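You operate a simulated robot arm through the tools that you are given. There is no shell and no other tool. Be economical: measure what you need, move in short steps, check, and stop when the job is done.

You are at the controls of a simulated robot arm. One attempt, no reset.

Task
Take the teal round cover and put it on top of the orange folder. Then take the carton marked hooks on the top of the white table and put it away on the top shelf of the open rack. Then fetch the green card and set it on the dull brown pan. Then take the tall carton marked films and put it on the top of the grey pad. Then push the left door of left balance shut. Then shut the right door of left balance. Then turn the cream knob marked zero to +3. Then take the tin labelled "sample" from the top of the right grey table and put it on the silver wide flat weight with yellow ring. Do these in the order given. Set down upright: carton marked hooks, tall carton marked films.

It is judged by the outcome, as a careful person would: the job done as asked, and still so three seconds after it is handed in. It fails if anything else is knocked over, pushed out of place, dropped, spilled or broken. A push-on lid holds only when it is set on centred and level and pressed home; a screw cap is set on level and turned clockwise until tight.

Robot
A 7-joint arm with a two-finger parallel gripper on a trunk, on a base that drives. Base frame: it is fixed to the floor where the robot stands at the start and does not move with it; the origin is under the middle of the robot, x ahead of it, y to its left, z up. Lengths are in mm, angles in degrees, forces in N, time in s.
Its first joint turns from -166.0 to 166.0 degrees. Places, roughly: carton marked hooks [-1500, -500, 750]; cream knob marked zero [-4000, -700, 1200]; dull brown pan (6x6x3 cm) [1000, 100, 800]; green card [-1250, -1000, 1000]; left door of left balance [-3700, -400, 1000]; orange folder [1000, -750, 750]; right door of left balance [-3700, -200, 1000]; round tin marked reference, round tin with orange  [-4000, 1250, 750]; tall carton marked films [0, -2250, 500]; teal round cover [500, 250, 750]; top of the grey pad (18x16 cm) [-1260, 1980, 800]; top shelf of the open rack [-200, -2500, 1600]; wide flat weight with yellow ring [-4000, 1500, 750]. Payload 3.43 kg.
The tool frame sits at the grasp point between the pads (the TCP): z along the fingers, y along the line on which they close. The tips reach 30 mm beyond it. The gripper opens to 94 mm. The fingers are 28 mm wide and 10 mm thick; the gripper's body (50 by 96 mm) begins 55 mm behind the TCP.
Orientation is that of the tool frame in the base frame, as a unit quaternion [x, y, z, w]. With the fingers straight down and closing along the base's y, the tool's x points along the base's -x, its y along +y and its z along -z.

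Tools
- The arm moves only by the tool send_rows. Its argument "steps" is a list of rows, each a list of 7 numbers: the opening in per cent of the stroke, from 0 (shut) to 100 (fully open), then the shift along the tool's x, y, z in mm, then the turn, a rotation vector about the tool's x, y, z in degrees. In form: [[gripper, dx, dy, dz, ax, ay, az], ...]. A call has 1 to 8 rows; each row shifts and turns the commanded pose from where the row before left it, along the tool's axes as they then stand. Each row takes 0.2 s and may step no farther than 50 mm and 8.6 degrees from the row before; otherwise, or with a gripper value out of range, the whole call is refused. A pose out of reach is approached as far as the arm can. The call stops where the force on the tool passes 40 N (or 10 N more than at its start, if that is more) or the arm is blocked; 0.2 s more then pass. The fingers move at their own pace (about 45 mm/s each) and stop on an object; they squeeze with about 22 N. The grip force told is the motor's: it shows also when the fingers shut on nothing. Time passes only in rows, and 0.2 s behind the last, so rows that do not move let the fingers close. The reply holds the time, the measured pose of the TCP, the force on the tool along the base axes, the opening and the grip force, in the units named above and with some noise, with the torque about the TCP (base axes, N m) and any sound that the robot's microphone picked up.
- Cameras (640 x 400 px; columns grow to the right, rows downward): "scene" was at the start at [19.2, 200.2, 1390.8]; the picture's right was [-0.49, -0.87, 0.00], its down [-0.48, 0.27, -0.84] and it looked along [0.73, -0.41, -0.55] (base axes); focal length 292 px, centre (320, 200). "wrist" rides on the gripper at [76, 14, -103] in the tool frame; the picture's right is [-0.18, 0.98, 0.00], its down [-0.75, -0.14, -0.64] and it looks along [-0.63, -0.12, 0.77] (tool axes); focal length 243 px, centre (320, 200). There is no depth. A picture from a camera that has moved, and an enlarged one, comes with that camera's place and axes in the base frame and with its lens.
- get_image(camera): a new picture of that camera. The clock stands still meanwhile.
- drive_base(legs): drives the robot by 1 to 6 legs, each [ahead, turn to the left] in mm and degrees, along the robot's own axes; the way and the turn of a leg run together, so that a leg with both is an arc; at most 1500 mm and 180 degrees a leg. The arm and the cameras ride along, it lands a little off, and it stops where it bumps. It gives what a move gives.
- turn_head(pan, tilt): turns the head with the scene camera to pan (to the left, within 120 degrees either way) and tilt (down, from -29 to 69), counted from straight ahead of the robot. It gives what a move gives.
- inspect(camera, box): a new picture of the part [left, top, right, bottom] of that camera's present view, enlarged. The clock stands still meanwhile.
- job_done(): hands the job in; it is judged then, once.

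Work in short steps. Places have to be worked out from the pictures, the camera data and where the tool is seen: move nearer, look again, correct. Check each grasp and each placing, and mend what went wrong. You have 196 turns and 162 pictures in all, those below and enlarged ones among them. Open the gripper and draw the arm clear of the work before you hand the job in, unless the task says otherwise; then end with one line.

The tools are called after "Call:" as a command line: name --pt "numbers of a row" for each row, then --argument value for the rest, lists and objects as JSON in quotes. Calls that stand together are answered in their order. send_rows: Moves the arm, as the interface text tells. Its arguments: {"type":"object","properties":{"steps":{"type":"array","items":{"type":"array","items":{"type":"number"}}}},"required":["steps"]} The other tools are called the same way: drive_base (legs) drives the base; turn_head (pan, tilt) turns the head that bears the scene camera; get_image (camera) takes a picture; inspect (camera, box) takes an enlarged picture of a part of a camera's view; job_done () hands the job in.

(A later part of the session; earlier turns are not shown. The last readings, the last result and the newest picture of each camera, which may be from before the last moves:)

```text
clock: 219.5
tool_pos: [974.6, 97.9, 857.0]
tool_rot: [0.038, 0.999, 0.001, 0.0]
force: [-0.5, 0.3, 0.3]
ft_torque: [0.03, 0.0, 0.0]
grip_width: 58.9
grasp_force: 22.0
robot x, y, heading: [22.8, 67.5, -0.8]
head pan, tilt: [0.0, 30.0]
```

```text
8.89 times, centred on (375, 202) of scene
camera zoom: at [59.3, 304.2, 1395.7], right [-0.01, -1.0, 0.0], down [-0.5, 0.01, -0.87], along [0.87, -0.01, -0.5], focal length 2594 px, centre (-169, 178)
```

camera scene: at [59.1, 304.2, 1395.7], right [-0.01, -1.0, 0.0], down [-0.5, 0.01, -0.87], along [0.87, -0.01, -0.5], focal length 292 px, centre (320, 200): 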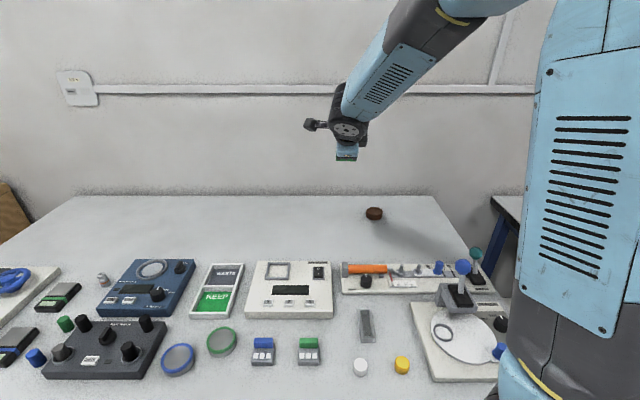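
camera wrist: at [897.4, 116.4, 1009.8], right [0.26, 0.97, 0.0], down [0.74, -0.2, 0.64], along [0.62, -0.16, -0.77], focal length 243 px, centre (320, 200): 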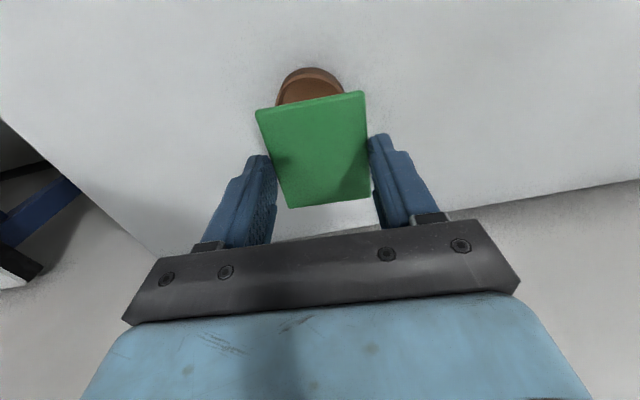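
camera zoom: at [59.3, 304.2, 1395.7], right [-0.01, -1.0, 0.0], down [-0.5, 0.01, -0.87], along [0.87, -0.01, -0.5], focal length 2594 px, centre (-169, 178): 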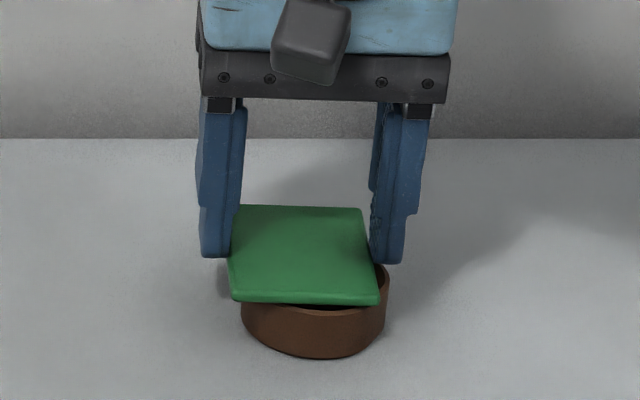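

The pan is ~4 mm to the right of the card; correct and lower on.

Call:
send_rows --pt "50 0 -4 0 0 0 0" --pt "50 0 0 1.5 0 0 0" --pt "50 0 0 1 0 0 0"

Call:
send_rows --pt "50 0 0 1 0 0 0"

Call:
inspect --camera "scene" --box '[345, 180, 405, 225]'

```text
clock: 220.3
tool_pos: [974.2, 92.9, 855.8]
tool_rot: [0.039, 0.999, 0.001, 0.0]
force: [0.3, 1.0, 5.3]
ft_torque: [0.03, 0.04, 0.01]
grip_width: 58.9
grasp_force: 22.6
robot x, y, heading: [27.1, 69.1, -0.8]
head pan, tilt: [0.0, 30.0]
```

```text
clock: 220.7
tool_pos: [974.7, 92.3, 855.2]
tool_rot: [0.038, 0.999, 0.0, 0.0]
force: [2.7, 1.7, 8.6]
ft_torque: [0.05, -0.04, -0.01]
grip_width: 58.6
grasp_force: 22.6
robot x, y, heading: [22.0, 64.6, -0.4]
head pan, tilt: [0.0, 30.0]
```

```text
8.89 times, centred on (375, 202) of scene
camera zoom: at [59.0, 304.2, 1395.7], right [-0.01, -1.0, 0.0], down [-0.5, 0.01, -0.87], along [0.87, -0.01, -0.5], focal length 2594 px, centre (-169, 178)
```

zoom: 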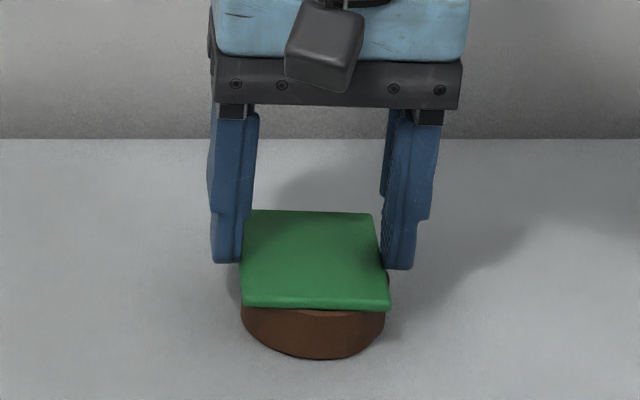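

Card rests on the rim. Release and rise.

Call:
send_rows --pt "60 0 0 0 0 0 0" --pt "75 0 0 0 0 0 0" --pt "75 0 0 -15 0 0 0" --pt "75 0 0 -40 0 0 0" --pt "75 0 0 -45 0 0 0" --pt "75 10 0 -45 0 0 0" --pt "75 20 0 -45 0 0 0"

Call:
inspect --camera "scene" --box '[345, 180, 405, 225]'

```text
clock: 222.3
tool_pos: [944.0, 93.4, 1043.6]
tool_rot: [0.038, 0.999, 0.001, -0.001]
force: [0.6, 0.3, -0.8]
ft_torque: [0.0, 0.05, -0.01]
grip_width: 70.6
grasp_force: 0.0
robot x, y, heading: [29.6, 67.8, -0.6]
head pan, tilt: [0.0, 30.0]
```

```text
8.89 times, centred on (375, 202) of scene
camera zoom: at [59.7, 304.2, 1395.7], right [-0.01, -1.0, 0.0], down [-0.5, 0.01, -0.87], along [0.87, -0.01, -0.5], focal length 2594 px, centre (-169, 178)
```

zoom: 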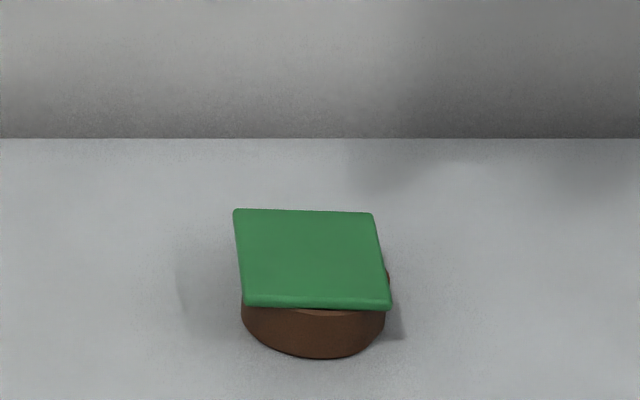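

Card lies on the pan. Next the films carton: retract the arm, back off, and head to the rack.

Call:
send_rows --pt "85 48 0 -8 0 0 0" --pt "85 48 0 -8 0 0 0" --pt "85 48 0 -8 0 0 0" --pt "85 48 0 -8 0 0 0" --pt "85 48 0 -8 0 0 0" --pt "85 48 0 -8 0 0 0" --pt "85 48 0 -8 0 0 0"

Call:
drive_base --legs '[[-330, 0], [0, -45]]'

Call:
drive_base --legs '[[0, -44], [1250, 0]]'

Call:
turn_head --pan 0 --tilt 30

Call:
get_image --camera "scene"

```text
clock: 223.9
tool_pos: [610.6, 121.5, 1100.0]
tool_rot: [0.038, 0.999, 0.0, 0.0]
force: [0.2, -0.2, -0.1]
ft_torque: [-0.02, 0.02, 0.0]
grip_width: 79.7
grasp_force: 0.0
robot x, y, heading: [24.0, 68.0, -0.7]
head pan, tilt: [0.0, 30.0]
```

```text
clock: 228.4
tool_pos: [154.0, -303.9, 1099.7]
tool_rot: [0.415, 0.91, 0.001, 0.0]
force: [0.2, -0.1, 0.1]
ft_torque: [0.04, 0.01, -0.03]
grip_width: 79.8
grasp_force: 0.0
robot x, y, heading: [-265.2, 106.6, -45.3]
head pan, tilt: [0.0, 30.0]
```

```text
clock: 237.2
tool_pos: [-233.1, -1749.8, 1100.4]
tool_rot: [0.728, 0.686, 0.001, 0.001]
force: [-0.1, 0.9, 0.5]
ft_torque: [0.01, -0.01, 0.0]
grip_width: 79.8
grasp_force: 0.1
robot x, y, heading: [-245.1, -1167.7, -89.4]
head pan, tilt: [0.0, 30.0]
```

```text
clock: 237.8
tool_pos: [-232.4, -1748.9, 1101.6]
tool_rot: [0.728, 0.686, 0.001, 0.0]
force: [-0.8, 0.2, -0.3]
ft_torque: [0.02, -0.02, -0.02]
grip_width: 79.8
grasp_force: 0.0
robot x, y, heading: [-242.3, -1165.2, -89.4]
head pan, tilt: [0.0, 30.0]
```

```text
64 pictures are left
camera scene: at [-7.7, -1191.1, 1395.7], right [-1.0, -0.01, 0.0], down [0.0, 0.5, -0.87], along [0.01, -0.87, -0.5], focal length 292 px, centre (320, 200)
```

scene: 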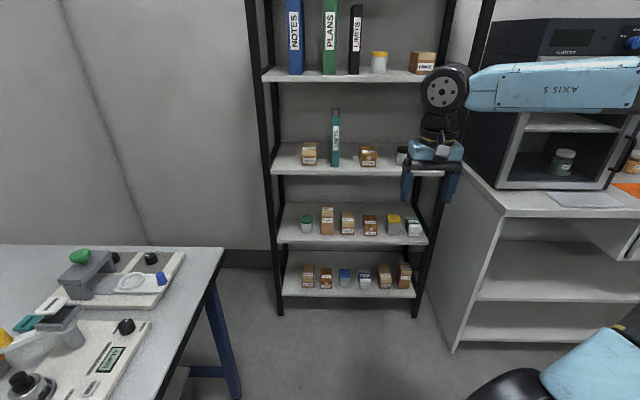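

Call:
inspect --camera "scene" --box '[270, 140, 430, 260]'

```text
3.33 times, centred on (350, 200) of scene
camera zoom: at [-7.7, -1191.1, 1395.7], right [-1.0, -0.01, 0.0], down [0.0, 0.5, -0.87], along [0.01, -0.87, -0.5], focal length 973 px, centre (220, 200)
```

zoom: 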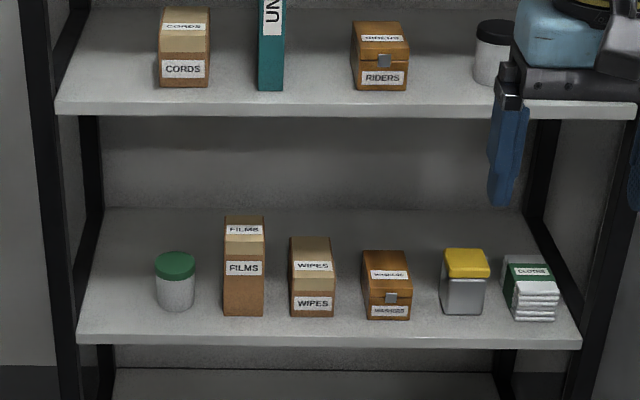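

FILMS stands at x -57…2, y -2331…-2392, z 548…677 (shelf top 548). I set up: lateral shift, 45° pitch, lower to z≈740.

Call:
send_rows --pt "88 0 41 0 0 0 -3.4" --pt "88 0 41 0 0 0 0" --pt "88 0 41 0 0 0 0" --pt "88 0 41 0 0 0 0" --pt "88 0 41 0 0 0 0"

Call:
send_rows --pt "88 0 0 0 0 -8 0" --pt "88 0 0 0 0 -8 0" --pt "88 0 0 0 0 -8 0" --pt "88 0 0 0 0 -8 0" --pt "88 0 0 0 0 -8 0" --pt "88 0 0 0 0 -5 0"

Call:
send_rows --pt "88 32 0 32 0 0 0" --pt "88 32 0 32 0 0 0" --pt "88 32 0 32 0 0 0" --pt "88 32 0 32 0 0 0" --pt "88 32 0 32 0 0 0" --pt "88 32 0 32 0 0 0" --pt "88 32 0 32 0 0 0" --pt "88 32 0 32 0 0 0"

Call:
get_image --camera "scene"

```text
clock: 239.0
tool_pos: [-29.4, -1751.8, 1100.1]
tool_rot: [0.708, 0.706, 0.001, 0.001]
force: [-0.6, 0.4, 0.0]
ft_torque: [0.02, -0.06, -0.03]
grip_width: 82.6
grasp_force: 0.0
robot x, y, heading: [-243.2, -1166.3, -89.5]
head pan, tilt: [0.0, 30.0]
```

```text
clock: 240.4
tool_pos: [-27.3, -1751.8, 1101.8]
tool_rot: [0.653, 0.653, -0.271, 0.272]
force: [-0.3, -0.2, -0.1]
ft_torque: [0.02, -0.03, 0.01]
grip_width: 82.7
grasp_force: 0.0
robot x, y, heading: [-243.6, -1168.0, -89.6]
head pan, tilt: [0.0, 30.0]
```

```text
clock: 242.2
tool_pos: [-27.0, -1749.6, 737.6]
tool_rot: [0.653, 0.654, -0.269, 0.271]
force: [0.4, -0.1, -0.4]
ft_torque: [0.01, -0.02, 0.02]
grip_width: 82.9
grasp_force: 0.0
robot x, y, heading: [-244.8, -1164.3, -89.6]
head pan, tilt: [0.0, 30.0]
```

```text
62 pictures are left
camera scene: at [-8.0, -1190.5, 1395.7], right [-1.0, -0.01, 0.0], down [0.0, 0.5, -0.87], along [0.01, -0.87, -0.5], focal length 292 px, centre (320, 200)
```

scene: 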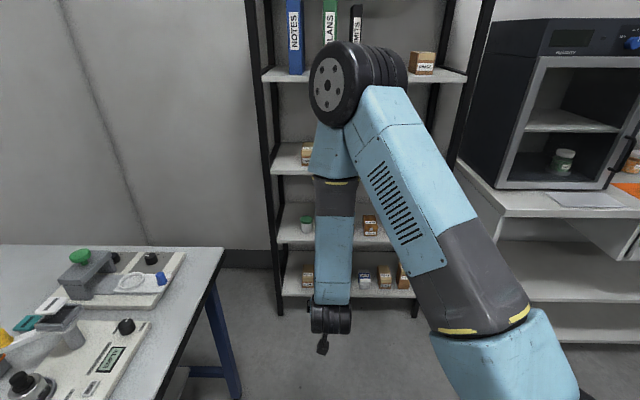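

The elbow stays ~280 mm behind the tool; I extend the tool 90 mm further ahead for margin, then drive in partly and look.

Call:
send_rows --pt "88 -32 0 32 0 0 0" --pt "88 -32 0 32 0 0 0"

Call:
drive_base --legs '[[370, 0]]'

Call:
get_image --camera "wrist"

Call:
get_image --camera "scene"

```text
clock: 242.8
tool_pos: [-27.1, -1843.1, 739.0]
tool_rot: [0.652, 0.654, -0.27, 0.272]
force: [-0.3, -0.3, 0.8]
ft_torque: [-0.03, 0.01, -0.03]
grip_width: 82.8
grasp_force: 0.1
robot x, y, heading: [-244.4, -1163.8, -89.6]
head pan, tilt: [0.0, 30.0]
```

```text
clock: 245.2
tool_pos: [-24.1, -2214.9, 738.6]
tool_rot: [0.654, 0.652, -0.271, 0.271]
force: [-0.5, 0.6, 0.7]
ft_torque: [-0.01, 0.03, 0.05]
grip_width: 82.6
grasp_force: 0.0
robot x, y, heading: [-239.8, -1537.0, -89.0]
head pan, tilt: [0.0, 30.0]
```

```text
61 pictures are left
camera wrist: at [-10.6, -2087.5, 757.5], right [0.98, -0.13, 0.13], down [-0.14, -0.08, 0.99], along [-0.12, -0.99, -0.1], focal length 243 px, centre (320, 200)
```

wrist: 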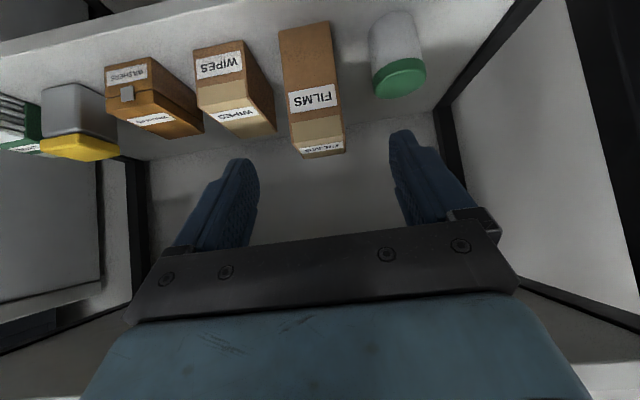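

```text
60 pictures are left
camera scene: at [-4.4, -1562.6, 1395.6], right [-1.0, -0.01, 0.0], down [0.0, 0.5, -0.87], along [0.01, -0.87, -0.5], focal length 292 px, centre (320, 200)
```

scene: 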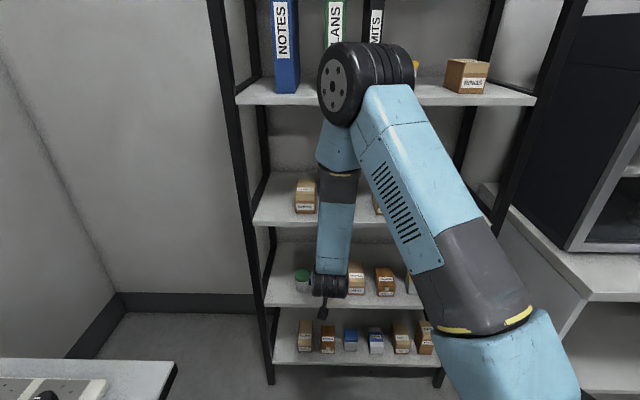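

FILMS centre x≈-32, front y≈-2325, top ≈673. Drive 55 more, then advance along the tool axis with an 8 mm sideways correction.

Call:
drive_base --legs '[[55, 0]]'

Call:
send_rows --pt "88 0 -8 20 0 0 0" --pt "88 0 0 30 0 0 0" --pt "88 0 0 20 0 0 0"

Call:
get_image --camera "wrist"

```text
clock: 246.1
tool_pos: [-22.9, -2269.1, 740.1]
tool_rot: [0.654, 0.653, -0.27, 0.271]
force: [-0.3, -0.1, 0.7]
ft_torque: [0.01, 0.01, -0.01]
grip_width: 82.6
grasp_force: 0.2
robot x, y, heading: [-239.8, -1589.7, -89.8]
head pan, tilt: [0.0, 30.0]
```

```text
clock: 246.9
tool_pos: [-31.2, -2319.1, 689.5]
tool_rot: [0.654, 0.653, -0.27, 0.27]
force: [0.2, 0.4, -0.4]
ft_torque: [0.01, -0.01, 0.03]
grip_width: 82.5
grasp_force: 0.0
robot x, y, heading: [-239.7, -1591.1, -89.6]
head pan, tilt: [0.0, 30.0]
```

```text
59 pictures are left
camera wrist: at [-17.7, -2191.8, 708.8], right [0.98, -0.13, 0.13], down [-0.14, -0.08, 0.99], along [-0.12, -0.99, -0.1], focal length 243 px, centre (320, 200)
```

wrist: 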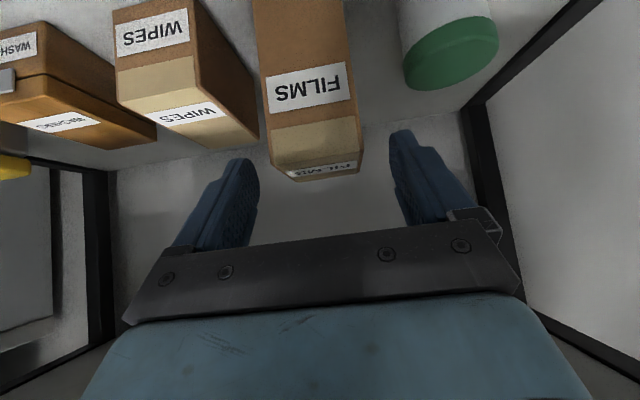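

Advance 55 mm more with slight correction.

Call:
send_rows --pt "88 0 -3 20 0 0 0" --pt "88 0 0 20 0 0 0" --pt "88 0 0 17 0 0 0"

Call:
get_image --camera "wrist"

```text
clock: 247.7
tool_pos: [-34.0, -2358.7, 647.6]
tool_rot: [0.653, 0.653, -0.27, 0.271]
force: [0.0, 0.2, -0.1]
ft_torque: [-0.02, 0.01, 0.0]
grip_width: 82.8
grasp_force: 0.0
robot x, y, heading: [-244.6, -1591.1, -89.4]
head pan, tilt: [0.0, 30.0]
```

```text
58 pictures are left
camera wrist: at [-20.7, -2231.7, 666.9], right [0.98, -0.13, 0.13], down [-0.14, -0.08, 0.99], along [-0.12, -0.99, -0.1], focal length 243 px, centre (320, 200)
```

wrist: 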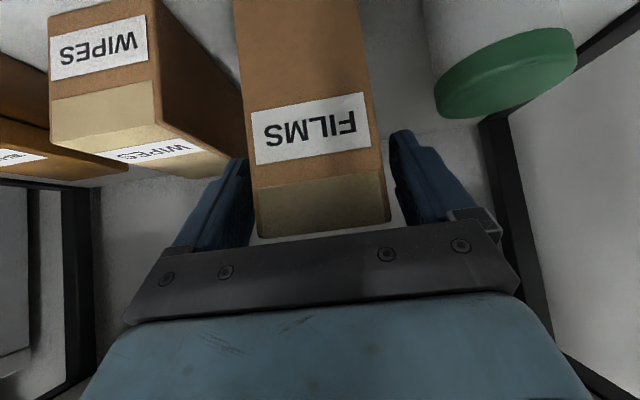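

Box is between the fingers. Close, lift slightly.

Call:
send_rows --pt "65 0 0 0 0 0 0" --pt "45 0 0 0 0 0 0" --pt "40 0 0 0 0 0 0" --pt "40 0 0 0 0 0 0"

Call:
send_rows --pt "40 -14 0 -14 0 0 0" --pt "40 -14 0 -14 0 0 0" --pt "40 -7 0 -7 0 0 0"

Call:
get_image --camera "wrist"

```text
clock: 248.7
tool_pos: [-33.8, -2359.0, 648.7]
tool_rot: [0.653, 0.653, -0.27, 0.272]
force: [-0.1, 0.3, -0.5]
ft_torque: [-0.02, 0.06, 0.0]
grip_width: 62.2
grasp_force: 22.2
robot x, y, heading: [-238.2, -1589.6, -89.3]
head pan, tilt: [0.0, 30.0]
```

```text
clock: 249.5
tool_pos: [-33.7, -2359.7, 698.1]
tool_rot: [0.654, 0.652, -0.271, 0.271]
force: [-0.2, -0.3, -1.4]
ft_torque: [-0.01, 0.03, 0.03]
grip_width: 62.0
grasp_force: 21.9
robot x, y, heading: [-238.3, -1589.4, -89.6]
head pan, tilt: [0.0, 30.0]
```

```text
57 pictures are left
camera wrist: at [-20.8, -2232.0, 717.1], right [0.98, -0.13, 0.13], down [-0.14, -0.08, 0.99], along [-0.12, -0.99, -0.1], focal length 243 px, centre (320, 200)
```

wrist: 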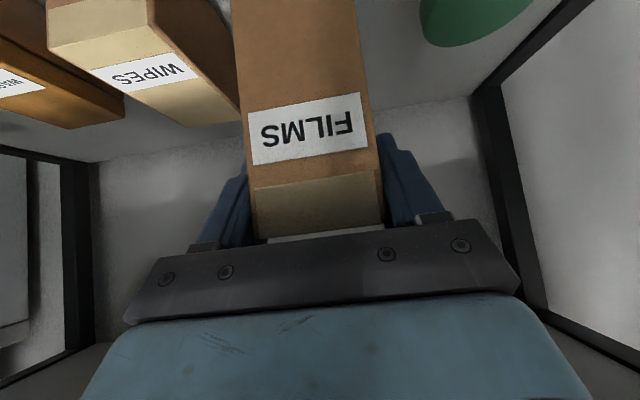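

FILMS is held. Back out, raise and retract, then turn round towards the grey pad's table.

Call:
drive_base --legs '[[-500, 0]]'

Call:
send_rows --pt "40 -25 0 -35 0 0 0" --pt "40 -25 0 -35 0 0 0" --pt "40 -25 0 -35 0 0 0" --pt "40 -25 0 -35 0 0 0" --pt "40 -25 0 -35 0 0 0" --pt "40 -25 0 -35 0 0 0" --pt "40 -25 0 -35 0 0 0" --pt "40 -25 0 -35 0 0 0"

Call:
drive_base --legs '[[0, -45]]'

Call:
drive_base --legs '[[0, -45]]'

Call:
drive_base --legs '[[0, -45]]'

Call:
drive_base --legs '[[0, -35]]'

Call:
turn_head --pan 15 --tilt 20

Call:
get_image --camera "scene"

```text
clock: 252.5
tool_pos: [-41.0, -1859.7, 697.5]
tool_rot: [0.655, 0.651, -0.271, 0.27]
force: [0.1, 0.3, -1.1]
ft_torque: [-0.04, 0.01, -0.02]
grip_width: 61.9
grasp_force: 21.6
robot x, y, heading: [-244.9, -1088.6, -89.6]
head pan, tilt: [0.0, 30.0]
```

```text
clock: 254.5
tool_pos: [-80.5, -1817.4, 1039.5]
tool_rot: [0.678, 0.628, -0.279, 0.262]
force: [-0.9, 0.0, -0.8]
ft_torque: [0.01, -0.08, 0.07]
grip_width: 62.1
grasp_force: 21.7
robot x, y, heading: [-241.9, -1094.1, -89.7]
head pan, tilt: [0.0, 30.0]
stopped in row 8: the arm was blocked; the commanded pose is now the measured one
```

```text
clock: 256.6
tool_pos: [-519.3, -1779.9, 1038.6]
tool_rot: [0.835, 0.396, -0.345, 0.166]
force: [0.8, 0.1, -1.7]
ft_torque: [0.0, 0.02, -0.03]
grip_width: 62.0
grasp_force: 21.8
robot x, y, heading: [-206.9, -1108.7, -125.5]
head pan, tilt: [0.0, 30.0]
stopped in leg 1: the robot was blocked; the commanded pose is now the measured one
```

```text
clock: 258.6
tool_pos: [-810.1, -1541.6, 1039.6]
tool_rot: [0.908, 0.171, -0.376, 0.073]
force: [0.2, 0.2, -1.7]
ft_torque: [0.02, -0.06, -0.01]
grip_width: 62.0
grasp_force: 22.2
robot x, y, heading: [-192.7, -1142.9, -156.2]
head pan, tilt: [0.0, 30.0]
stopped in leg 1: the robot was blocked; the commanded pose is now the measured one
```

```text
clock: 260.5
tool_pos: [-927.6, -1237.7, 1038.8]
tool_rot: [0.923, -0.037, -0.383, -0.013]
force: [1.0, -1.4, -1.4]
ft_torque: [0.02, -0.06, -0.05]
grip_width: 62.4
grasp_force: 22.0
robot x, y, heading: [-197.0, -1169.9, 177.6]
head pan, tilt: [0.0, 30.0]
stopped in leg 1: the robot was blocked; the commanded pose is now the measured one
```

```text
clock: 262.2
tool_pos: [-899.4, -969.5, 1039.7]
tool_rot: [0.9, -0.209, -0.373, -0.085]
force: [0.1, -0.6, -0.4]
ft_torque: [-0.01, -0.05, -0.02]
grip_width: 62.3
grasp_force: 22.6
robot x, y, heading: [-204.8, -1196.4, 156.1]
head pan, tilt: [0.0, 30.0]
stopped in leg 1: the robot was blocked; the commanded pose is now the measured one
```

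```text
clock: 262.9
tool_pos: [-898.7, -968.5, 1040.1]
tool_rot: [0.9, -0.208, -0.373, -0.085]
force: [-0.8, 0.1, -1.4]
ft_torque: [-0.02, -0.01, -0.02]
grip_width: 61.7
grasp_force: 22.1
robot x, y, heading: [-202.4, -1195.5, 156.1]
head pan, tilt: [15.0, 20.0]
```

```text
56 pictures are left
camera scene: at [-337.3, -1418.4, 1411.7], right [0.16, 0.99, 0.0], down [0.34, -0.05, -0.94], along [-0.93, 0.15, -0.34], focal length 292 px, centre (320, 200)
```

scene: 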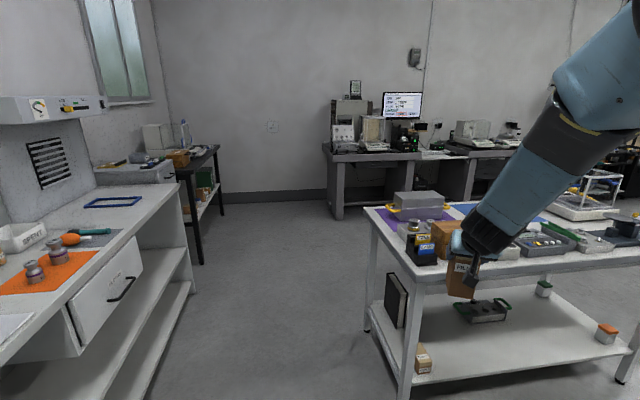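

Turning with the arm extended stalls; I retract the arm closer before turning on.

Call:
send_rows --pt "40 25 0 -30 0 0 0" --pt "40 25 0 -30 0 0 0" --pt "40 25 0 -30 0 0 0" --pt "40 20 0 -30 0 0 0" --pt "40 20 0 -30 0 0 0"

Call:
drive_base --legs '[[0, -40]]'

Call:
drive_base --legs '[[0, -30]]'

```text
clock: 264.1
tool_pos: [-752.9, -1050.7, 1083.2]
tool_rot: [0.9, -0.209, -0.372, -0.085]
force: [-0.9, 0.0, -1.3]
ft_torque: [0.01, -0.04, -0.02]
grip_width: 62.2
grasp_force: 21.9
out of reach, approached as far as the arm can: row 4, 5
robot x, y, heading: [-203.3, -1196.7, 155.8]
head pan, tilt: [15.0, 20.0]
```

```text
clock: 266.8
tool_pos: [-538.4, -730.1, 1086.5]
tool_rot: [0.779, -0.502, -0.316, -0.204]
force: [-0.6, -0.7, -1.4]
ft_torque: [0.03, -0.03, -0.03]
grip_width: 62.3
grasp_force: 22.1
robot x, y, heading: [-240.7, -1210.9, 116.6]
head pan, tilt: [15.0, 20.0]
stopped in leg 1: the robot was blocked; the commanded pose is now the measured one
```

```text
clock: 268.9
tool_pos: [-253.0, -643.4, 1088.4]
tool_rot: [-0.619, 0.691, 0.25, 0.278]
force: [0.1, -0.4, -0.8]
ft_torque: [-0.01, 0.03, -0.02]
grip_width: 61.8
grasp_force: 22.1
robot x, y, heading: [-271.9, -1210.6, 86.4]
head pan, tilt: [15.0, 20.0]
```

Heading ~86°. Drive up the aisle.

Call:
drive_base --legs '[[0, 8], [1500, 0]]'

Call:
turn_head --pan 15 --tilt 25

Call:
get_image --camera "scene"

```text
clock: 277.1
tool_pos: [-451.0, 850.8, 1088.8]
tool_rot: [0.666, -0.645, -0.268, -0.26]
force: [0.5, -0.1, -0.6]
ft_torque: [0.05, 0.02, 0.02]
grip_width: 61.8
grasp_force: 21.8
robot x, y, heading: [-389.3, 284.8, 94.6]
head pan, tilt: [15.0, 20.0]
```

```text
clock: 277.7
tool_pos: [-451.1, 849.3, 1088.9]
tool_rot: [0.667, -0.645, -0.269, -0.26]
force: [0.5, -1.0, -2.2]
ft_torque: [-0.01, -0.01, 0.02]
grip_width: 62.2
grasp_force: 21.8
robot x, y, heading: [-394.9, 287.0, 94.6]
head pan, tilt: [15.0, 25.0]
```

```text
55 pictures are left
camera scene: at [-650.5, 297.3, 1403.7], right [0.94, 0.34, 0.0], down [0.14, -0.4, -0.91], along [-0.3, 0.85, -0.42], focal length 292 px, centre (320, 200)
```

scene: 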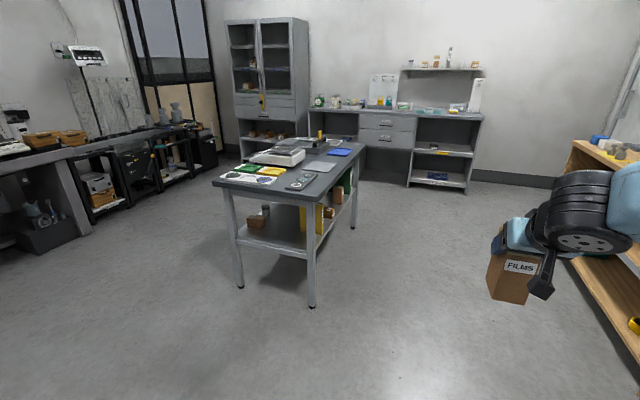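

Call:
inspect --camera "scene" --box '[200, 125, 370, 225]'

```text
3.76 times, centred on (285, 175) of scene
camera zoom: at [-650.5, 297.3, 1403.7], right [0.94, 0.34, 0.0], down [0.14, -0.4, -0.91], along [-0.3, 0.85, -0.42], focal length 1099 px, centre (452, 294)
```

zoom: 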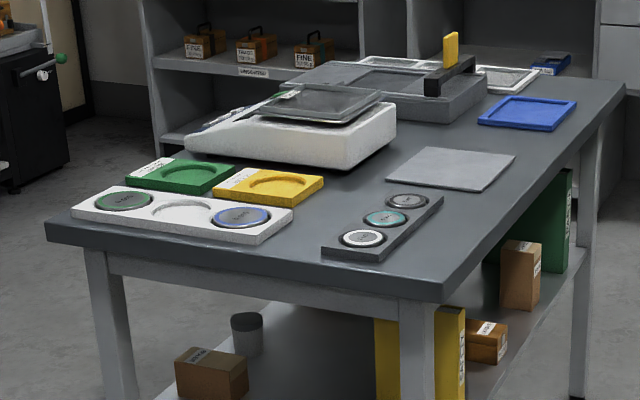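

Grey pad: the light rectangle at about (-1258,1985), near the table's right side. I drive to stand at x≈-600, y≈1960 facing it.

Call:
drive_base --legs '[[0, 4.5], [1500, 0], [110, 0]]'

Call:
drive_base --legs '[[0, 30]]'

Call:
drive_base --legs '[[0, 30]]'

Call:
drive_base --legs '[[0, 21]]'

Call:
turn_head --pan 0 --tilt 35

Call:
get_image --camera "scene"

```text
clock: 286.6
tool_pos: [-722.3, 2438.1, 1089.5]
tool_rot: [0.686, -0.624, -0.278, -0.252]
force: [0.4, 0.0, -0.8]
ft_torque: [0.0, 0.01, 0.0]
grip_width: 61.6
grasp_force: 21.6
robot x, y, heading: [-627.3, 1878.7, 97.8]
head pan, tilt: [15.0, 25.0]
```

```text
clock: 288.6
tool_pos: [-988.9, 2315.8, 1088.8]
tool_rot: [0.824, -0.427, -0.332, -0.172]
force: [0.2, -1.3, -1.9]
ft_torque: [-0.01, 0.02, 0.0]
grip_width: 62.0
grasp_force: 22.2
robot x, y, heading: [-605.7, 1894.3, 128.0]
head pan, tilt: [15.0, 25.0]
```

```text
clock: 290.6
tool_pos: [-1148.4, 2072.5, 1089.6]
tool_rot: [0.905, -0.202, -0.365, -0.081]
force: [0.4, -0.2, -1.8]
ft_torque: [-0.05, 0.02, -0.03]
grip_width: 61.9
grasp_force: 21.9
robot x, y, heading: [-595.4, 1922.4, 157.6]
head pan, tilt: [15.0, 25.0]
```

```text
clock: 292.3
tool_pos: [-1167.5, 1866.3, 1090.2]
tool_rot: [0.927, -0.035, -0.374, -0.014]
force: [-0.7, 0.4, -1.1]
ft_torque: [0.0, 0.0, 0.0]
grip_width: 62.3
grasp_force: 22.2
robot x, y, heading: [-601.9, 1944.9, 178.3]
head pan, tilt: [15.0, 25.0]
```

```text
clock: 293.0
tool_pos: [-1168.4, 1866.2, 1090.1]
tool_rot: [0.927, -0.034, -0.374, -0.014]
force: [0.2, 0.3, -1.4]
ft_torque: [0.01, -0.02, 0.02]
grip_width: 62.3
grasp_force: 22.0
robot x, y, heading: [-595.9, 1945.2, 178.2]
head pan, tilt: [0.0, 35.0]
```

```text
53 pictures are left
camera scene: at [-632.6, 1711.4, 1387.9], right [0.03, 1.0, 0.0], down [0.57, -0.02, -0.82], along [-0.82, 0.02, -0.57], focal length 292 px, centre (320, 200)
```

scene: 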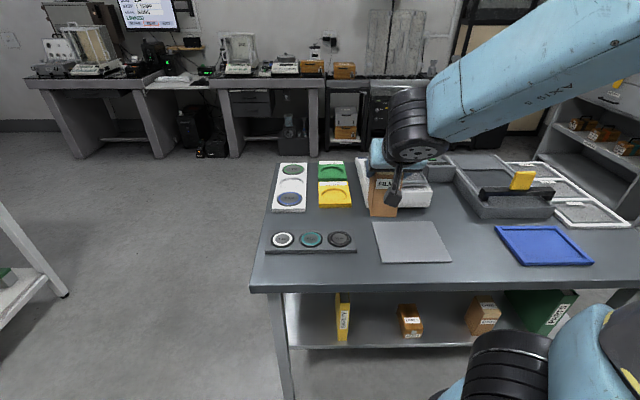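

Pad centre ≈ (-1260,1990). I move the carton over it and lower to ~30 mm above.

Call:
send_rows --pt "40 -17.5 -28.7 17.5 0 0 0" --pt "40 -17.5 -28.7 17.5 0 0 0" --pt "40 -17.5 -28.7 17.5 0 0 0" --pt "40 -17.5 -28.7 17.5 0 0 0" --pt "40 28.3 0 28.3 0 0 0" --pt "40 28.3 0 28.3 0 0 0" --pt "40 28.3 0 28.3 0 0 0" --pt "40 21 0 21 0 0 0"

Call:
inspect --camera "scene" --box '[340, 130, 480, 280]'

```text
clock: 295.0
tool_pos: [-1214.8, 2150.7, 949.7]
tool_rot: [0.908, -0.186, -0.367, -0.076]
force: [0.3, -0.9, -1.2]
ft_torque: [-0.02, -0.05, -0.01]
grip_width: 62.0
grasp_force: 22.3
out of reach, approached as far as the arm can: row 5
robot x, y, heading: [-600.0, 1939.9, 178.4]
head pan, tilt: [0.0, 35.0]
stopped in row 8: the arm was blocked; the commanded pose is now the measured one
```

```text
2.67 times, centred on (410, 205) of scene
camera zoom: at [-632.6, 1711.3, 1387.8], right [0.03, 1.0, 0.0], down [0.57, -0.02, -0.82], along [-0.82, 0.02, -0.57], focal length 778 px, centre (80, 187)
```

zoom: 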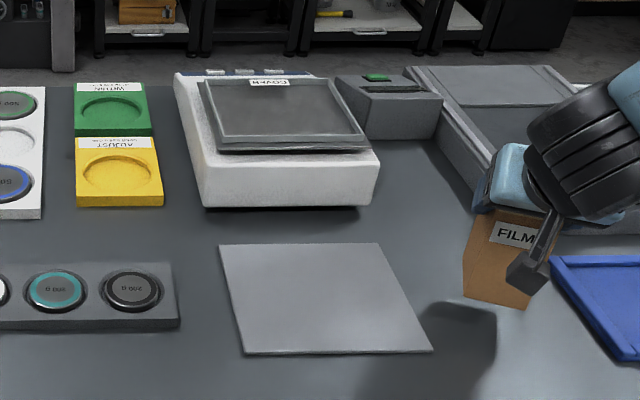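

The arm swung sideways (joint limit) to y≈2150. I raise it first and see how it follows.

Call:
send_rows --pt "40 -21 0 -21 0 0 0" --pt "40 -28 0 -28 0 0 0" --pt "40 -28 0 -28 0 0 0"

Call:
get_image --camera "scene"

```text
clock: 296.0
tool_pos: [-1257.8, 2009.3, 1049.0]
tool_rot: [0.927, -0.052, -0.371, -0.02]
force: [-0.8, 0.2, -2.0]
ft_torque: [-0.02, -0.01, -0.02]
grip_width: 62.4
grasp_force: 22.0
out of reach, approached as far as the arm can: row 3
robot x, y, heading: [-602.1, 1939.3, 178.4]
head pan, tilt: [0.0, 35.0]
stopped in row 3: the arm was blocked; the commanded pose is now the measured one
```

```text
51 pictures are left
camera scene: at [-632.7, 1711.3, 1387.8], right [0.03, 1.0, 0.0], down [0.57, -0.02, -0.82], along [-0.82, 0.02, -0.57], focal length 292 px, centre (320, 200)
```

scene: 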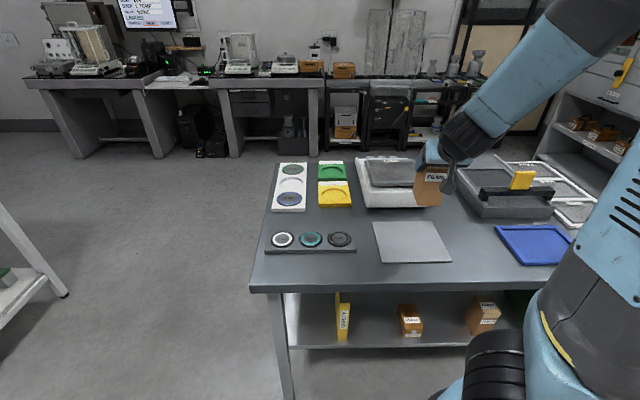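

It returned near the target line. The reach is too short for this posture; I back the base 130 mm and extend the arm instead.

Call:
drive_base --legs '[[-130, 0]]'

Call:
send_rows --pt "40 -15 0 15 0 0 0" --pt "40 -25 0 25 0 0 0" --pt "40 -25 0 25 0 0 0" --pt "40 -25 0 25 0 0 0"

```text
clock: 297.3
tool_pos: [-1124.4, 2004.8, 1049.3]
tool_rot: [0.927, -0.052, -0.371, -0.019]
force: [-0.2, -0.7, -0.7]
ft_torque: [0.0, -0.05, 0.04]
grip_width: 62.1
grasp_force: 21.8
robot x, y, heading: [-463.9, 1941.3, 178.4]
head pan, tilt: [0.0, 35.0]
```

```text
clock: 298.5
tool_pos: [-1226.4, 2093.3, 1044.7]
tool_rot: [0.922, -0.109, -0.369, -0.042]
force: [0.0, 1.1, -1.2]
ft_torque: [-0.01, 0.0, 0.0]
grip_width: 62.0
grasp_force: 21.8
out of reach, approached as far as the arm can: row 1
robot x, y, heading: [-466.6, 1937.0, 178.4]
head pan, tilt: [0.0, 35.0]
stopped in row 4: the arm was blocked; the commanded pose is now the measured one
```

The arm drifts to its right; at the rack it worked well with the tool to the robot's left. Test: move the tool left.

Call:
send_rows --pt "40 0 40 0 0 0 0" --pt "40 0 40 0 0 0 0" --pt "40 0 40 0 0 0 0" --pt "40 0 40 0 0 0 0" --pt "40 0 40 0 0 0 0" --pt "40 0 40 0 0 0 0"

Call:
send_rows --pt "40 0 30 0 0 0 0" --pt "40 28 0 28 0 0 0" --pt "40 28 0 28 0 0 0"

Call:
get_image --camera "scene"

```text
clock: 299.9
tool_pos: [-1284.4, 1854.9, 1048.0]
tool_rot: [0.922, -0.107, -0.37, -0.042]
force: [-0.6, 0.7, -1.4]
ft_torque: [-0.03, -0.06, -0.01]
grip_width: 62.2
grasp_force: 22.0
robot x, y, heading: [-464.0, 1936.3, 178.4]
head pan, tilt: [0.0, 35.0]
```

```text
clock: 300.7
tool_pos: [-1288.3, 1825.4, 967.0]
tool_rot: [0.922, -0.107, -0.37, -0.042]
force: [-0.3, -0.1, -0.8]
ft_torque: [-0.03, -0.03, 0.02]
grip_width: 62.1
grasp_force: 22.0
robot x, y, heading: [-462.5, 1939.9, 178.4]
head pan, tilt: [0.0, 35.0]
```

```text
50 pictures are left
camera scene: at [-500.3, 1707.5, 1387.9], right [0.03, 1.0, 0.0], down [0.57, -0.02, -0.82], along [-0.82, 0.02, -0.57], focal length 292 px, centre (320, 200)
```

scene: 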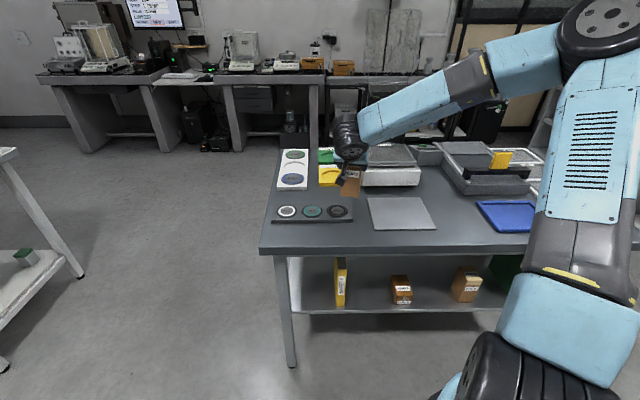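

In this region the arm follows exactly. I raise a bit and rotate the base ~12° right to bring the carton over the pad.

Call:
send_rows --pt "40 -20 0 -20 0 0 0"

Call:
drive_base --legs '[[0, -12]]'

Call:
get_image --camera "scene"

```text
clock: 301.1
tool_pos: [-1289.2, 1827.3, 996.0]
tool_rot: [0.922, -0.107, -0.37, -0.042]
force: [-0.8, 0.4, -1.8]
ft_torque: [0.0, 0.01, 0.0]
grip_width: 62.2
grasp_force: 22.1
robot x, y, heading: [-468.5, 1938.9, 178.2]
head pan, tilt: [0.0, 35.0]
```

```text
clock: 302.4
tool_pos: [-1291.5, 2000.8, 995.2]
tool_rot: [0.906, -0.202, -0.364, -0.08]
force: [0.3, 0.5, -1.1]
ft_torque: [0.0, -0.04, 0.0]
grip_width: 62.2
grasp_force: 22.2
robot x, y, heading: [-463.4, 1920.7, 166.4]
head pan, tilt: [0.0, 35.0]
```

```text
49 pictures are left
camera scene: at [-549.6, 1703.9, 1387.9], right [0.23, 0.97, 0.0], down [0.56, -0.13, -0.82], along [-0.8, 0.19, -0.57], focal length 292 px, centre (320, 200)
```

scene: 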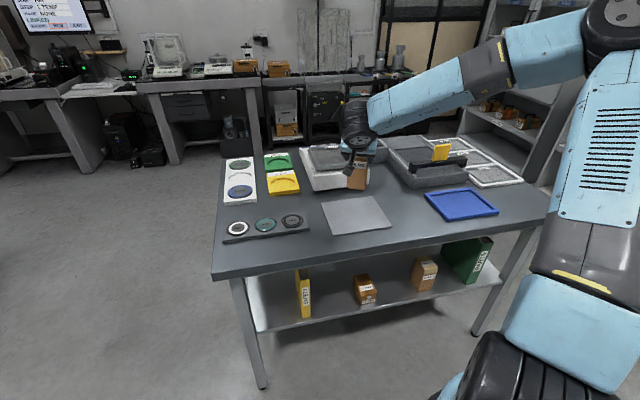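

Back 30 mm, then lower toward the pad checking tracking.

Call:
drive_base --legs '[[-30, 0]]'

Call:
send_rows --pt "40 20 0 20 0 0 0" --pt "40 15 0 15 0 0 0" --pt "40 10 0 10 0 0 0"

Call:
inspect --camera "scene" --box '[300, 120, 420, 250]'

```text
clock: 303.2
tool_pos: [-1262.7, 1993.3, 996.8]
tool_rot: [0.906, -0.203, -0.363, -0.08]
force: [-0.5, -0.1, -1.2]
ft_torque: [0.01, -0.03, 0.01]
grip_width: 62.1
grasp_force: 22.4
robot x, y, heading: [-437.2, 1915.2, 166.5]
head pan, tilt: [0.0, 35.0]
```

```text
clock: 304.0
tool_pos: [-1260.6, 1991.3, 932.2]
tool_rot: [0.906, -0.203, -0.363, -0.08]
force: [0.5, 0.8, -2.0]
ft_torque: [-0.02, -0.02, 0.01]
grip_width: 62.0
grasp_force: 22.3
robot x, y, heading: [-437.7, 1918.8, 166.0]
head pan, tilt: [0.0, 35.0]
```

```text
3.08 times, centred on (360, 185) of scene
camera zoom: at [-519.7, 1696.7, 1387.9], right [0.23, 0.97, 0.0], down [0.56, -0.13, -0.82], along [-0.8, 0.19, -0.57], focal length 898 px, centre (197, 246)
```

zoom: 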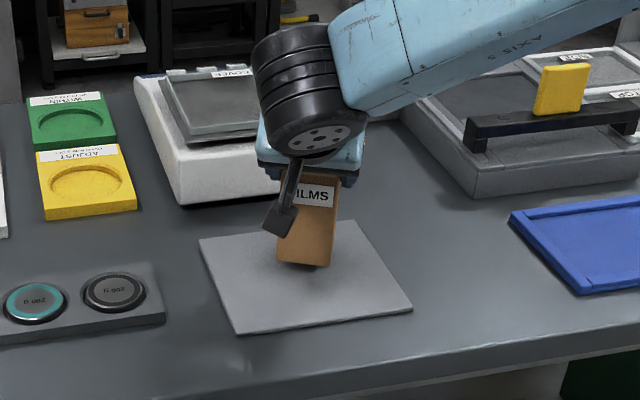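

Centred over the pad. Correct 1.4° of pitch and lower until contact.

Call:
send_rows --pt "40 0 0 0 0 -1.4 0" --pt "40 8 0 8 0 0 0" --pt "40 4 0 4 0 0 0"

Call:
send_rows --pt "40 1.8 0 1.8 0 0 0" --pt "40 1.4 0 1.4 0 0 0"

Call:
send_rows --pt "40 1.4 0 1.4 0 0 0" --pt "40 1 0 1 0 0 0"

```text
clock: 304.8
tool_pos: [-1260.9, 1992.4, 915.6]
tool_rot: [0.901, -0.202, -0.374, -0.083]
force: [0.5, 0.2, -0.8]
ft_torque: [-0.03, -0.04, 0.02]
grip_width: 62.2
grasp_force: 22.1
robot x, y, heading: [-438.7, 1914.0, 166.7]
head pan, tilt: [0.0, 35.0]
```

```text
clock: 305.4
tool_pos: [-1260.5, 1991.0, 913.0]
tool_rot: [0.901, -0.202, -0.375, -0.083]
force: [-1.2, -0.5, 19.7]
ft_torque: [0.02, -0.03, -0.02]
grip_width: 62.2
grasp_force: 21.9
robot x, y, heading: [-438.1, 1916.4, 166.7]
head pan, tilt: [0.0, 35.0]
```

```text
clock: 306.0
tool_pos: [-1260.6, 1992.4, 908.9]
tool_rot: [0.901, -0.202, -0.374, -0.083]
force: [1.1, 0.6, 19.0]
ft_torque: [-0.01, -0.2, 0.0]
grip_width: 62.6
grasp_force: 21.8
robot x, y, heading: [-433.1, 1914.6, 166.3]
head pan, tilt: [0.0, 35.0]
```

Firm contact. Release and withdraw along the tool axis.

Call:
send_rows --pt "55 0 0 0 0 0 0" --pt "80 0 0 0 0 0 0" --pt "95 0 0 0 0 0 0" --pt "95 0 0 -20 0 0 0" --pt "95 0 0 -40 0 0 0" --pt "95 0 0 -45 0 0 0"

Call:
inspect --camera "scene" --box '[290, 110, 430, 250]'

```text
clock: 307.4
tool_pos: [-1195.3, 1960.0, 982.7]
tool_rot: [0.901, -0.204, -0.374, -0.084]
force: [0.5, 0.3, -1.3]
ft_torque: [0.04, -0.02, 0.01]
grip_width: 89.3
grasp_force: 0.1
robot x, y, heading: [-440.7, 1913.8, 166.4]
head pan, tilt: [0.0, 35.0]
```

```text
2.86 times, centred on (360, 180) of scene
camera zoom: at [-520.5, 1697.1, 1387.9], right [0.23, 0.97, 0.0], down [0.56, -0.13, -0.82], along [-0.8, 0.19, -0.57], focal length 834 px, centre (206, 257)
```

zoom: 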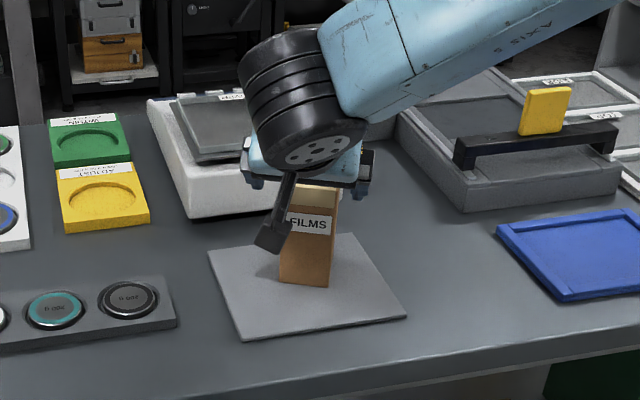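

FILMS stands upright on the pad. Withdraw fully, level the tool and retract.

Call:
send_rows --pt "95 0 0 -45 0 0 0" --pt "95 -5 0 -45 0 0 0" --pt "95 -10 0 -40 0 8 0" --pt "95 0 0 -20 0 8 0" --pt "95 0 0 0 0 8 0" --pt "60 0 0 0 0 8 0" --pt "60 0 0 0 0 8 0" --pt "60 0 0 0 0 5 0"

Call:
drive_base --legs '[[0, 42]]'

Call:
drive_base --legs '[[0, 42]]'

Call:
drive_base --legs '[[1000, 0]]'

```text
clock: 309.2
tool_pos: [-1109.1, 1919.7, 1101.5]
tool_rot: [0.976, -0.218, 0.0, 0.001]
force: [-0.4, 0.3, 0.6]
ft_torque: [0.01, 0.0, 0.0]
grip_width: 56.4
grasp_force: 0.0
robot x, y, heading: [-438.1, 1918.1, 166.6]
head pan, tilt: [0.0, 35.0]
```

```text
clock: 312.4
tool_pos: [-940.1, 1474.7, 1101.6]
tool_rot: [0.99, 0.143, -0.001, 0.0]
force: [0.1, 0.5, 0.7]
ft_torque: [-0.03, -0.01, -0.01]
grip_width: 56.4
grasp_force: 0.2
robot x, y, heading: [-457.1, 1961.2, -151.8]
head pan, tilt: [0.0, 35.0]
stopped in leg 1: the robot was blocked; the commanded pose is now the measured one
```

```text
clock: 315.2
tool_pos: [-498.9, 1273.1, 1101.4]
tool_rot: [0.876, 0.482, 0.0, 0.002]
force: [-0.4, -1.0, -0.1]
ft_torque: [-0.01, -0.02, -0.01]
grip_width: 56.2
grasp_force: 0.1
robot x, y, heading: [-515.2, 1977.4, -110.2]
head pan, tilt: [0.0, 35.0]
stopped in leg 1: the robot was blocked; the commanded pose is now the measured one
```

```text
clock: 320.5
tool_pos: [-838.7, 332.8, 1102.5]
tool_rot: [0.876, 0.483, 0.001, 0.001]
force: [0.3, 0.3, 0.2]
ft_torque: [0.0, 0.01, 0.01]
grip_width: 56.4
grasp_force: 0.1
robot x, y, heading: [-854.6, 1032.8, -110.0]
head pan, tilt: [0.0, 35.0]
```

Turn to heading 180 and drive through the gap, looking ahead.

Call:
drive_base --legs '[[0, -35]]'

Call:
drive_base --legs '[[0, -35]]'

Call:
turn_head --pan 15 --tilt 20

Call:
get_image --camera "scene"

```text
clock: 322.8
tool_pos: [-1245.6, 450.8, 1104.5]
tool_rot: [0.98, 0.198, -0.001, 0.002]
force: [0.7, 0.0, -0.9]
ft_torque: [-0.03, -0.01, 0.0]
grip_width: 56.4
grasp_force: 0.0
robot x, y, heading: [-830.6, 996.7, -145.1]
head pan, tilt: [0.0, 35.0]
```

```text
clock: 325.0
tool_pos: [-1486.0, 785.9, 1102.7]
tool_rot: [0.995, -0.104, -0.002, 0.001]
force: [0.9, -0.1, -0.3]
ft_torque: [0.02, 0.02, -0.03]
grip_width: 56.4
grasp_force: 0.1
robot x, y, heading: [-832.1, 948.3, -179.1]
head pan, tilt: [0.0, 35.0]
```

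```text
clock: 325.8
tool_pos: [-1485.8, 786.7, 1103.0]
tool_rot: [0.995, -0.103, -0.001, 0.001]
force: [-0.5, 0.3, -0.6]
ft_torque: [-0.03, -0.01, 0.0]
grip_width: 56.6
grasp_force: 0.1
robot x, y, heading: [-833.5, 953.9, -179.1]
head pan, tilt: [15.0, 20.0]
```

```text
46 pictures are left
camera scene: at [-856.3, 698.4, 1411.7], right [-0.27, 0.96, 0.0], down [0.33, 0.09, -0.94], along [-0.9, -0.26, -0.34], focal length 292 px, centre (320, 200)
```

scene: 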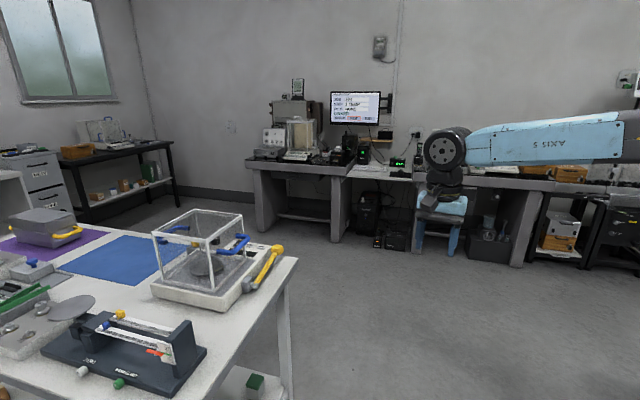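

Drive on past the white table, then diagonally toward the balances.

Call:
drive_base --legs '[[1250, 0], [0, 27]]'

Call:
drive_base --legs '[[0, 27], [1300, 0]]'

Call:
drive_base --legs '[[0, -28]]'

Call:
drive_base --legs '[[0, -28]]'

Call:
turn_head --pan 0 --tilt 20

Call:
get_image --camera "scene"

```text
clock: 333.7
tool_pos: [-2602.0, 512.8, 1103.6]
tool_rot: [0.993, 0.119, 0.001, 0.001]
force: [0.4, -0.9, -0.7]
ft_torque: [0.05, -0.04, -0.02]
grip_width: 56.4
grasp_force: 0.2
robot x, y, heading: [-2099.6, 975.5, -153.5]
head pan, tilt: [15.0, 20.0]
```

```text
clock: 342.0
tool_pos: [-3137.2, -736.1, 1104.2]
tool_rot: [0.938, 0.346, -0.001, 0.001]
force: [0.2, 0.0, 0.1]
ft_torque: [0.02, 0.0, 0.01]
grip_width: 56.3
grasp_force: 0.1
robot x, y, heading: [-2898.6, -92.2, -126.6]
head pan, tilt: [15.0, 20.0]
```

```text
clock: 343.9
tool_pos: [-3413.4, -549.9, 1104.8]
tool_rot: [0.994, 0.108, -0.001, -0.001]
force: [-0.5, -0.2, 0.2]
ft_torque: [0.0, 0.01, -0.01]
grip_width: 56.4
grasp_force: 0.1
robot x, y, heading: [-2885.3, -125.0, -154.4]
head pan, tilt: [15.0, 20.0]
```

```text
clock: 345.4
tool_pos: [-3500.5, -406.2, 1105.9]
tool_rot: [1.0, -0.018, 0.003, 0.005]
force: [5.1, -13.0, -2.4]
ft_torque: [0.76, 0.2, 0.43]
grip_width: 56.6
grasp_force: 0.1
robot x, y, heading: [-2883.9, -146.5, -170.0]
head pan, tilt: [15.0, 20.0]
stopped in leg 1: the force on the tool passed its limit at 121 N (the readings are from after the stop); the commanded pose is now the measured one
```

```text
clock: 346.1
tool_pos: [-3501.2, -405.8, 1105.8]
tool_rot: [1.0, -0.017, 0.002, 0.005]
force: [11.0, -18.3, -7.3]
ft_torque: [1.01, 0.48, 0.54]
grip_width: 56.4
grasp_force: 0.0
robot x, y, heading: [-2883.5, -147.7, -169.8]
head pan, tilt: [0.0, 20.0]
```

```text
45 pictures are left
camera scene: at [-2874.2, -380.2, 1411.5], right [-0.18, 0.98, 0.0], down [0.34, 0.06, -0.94], along [-0.92, -0.17, -0.34], focal length 292 px, centre (320, 200)
```

scene: 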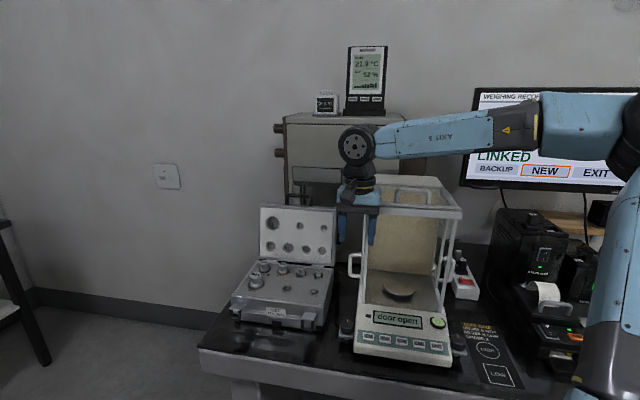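

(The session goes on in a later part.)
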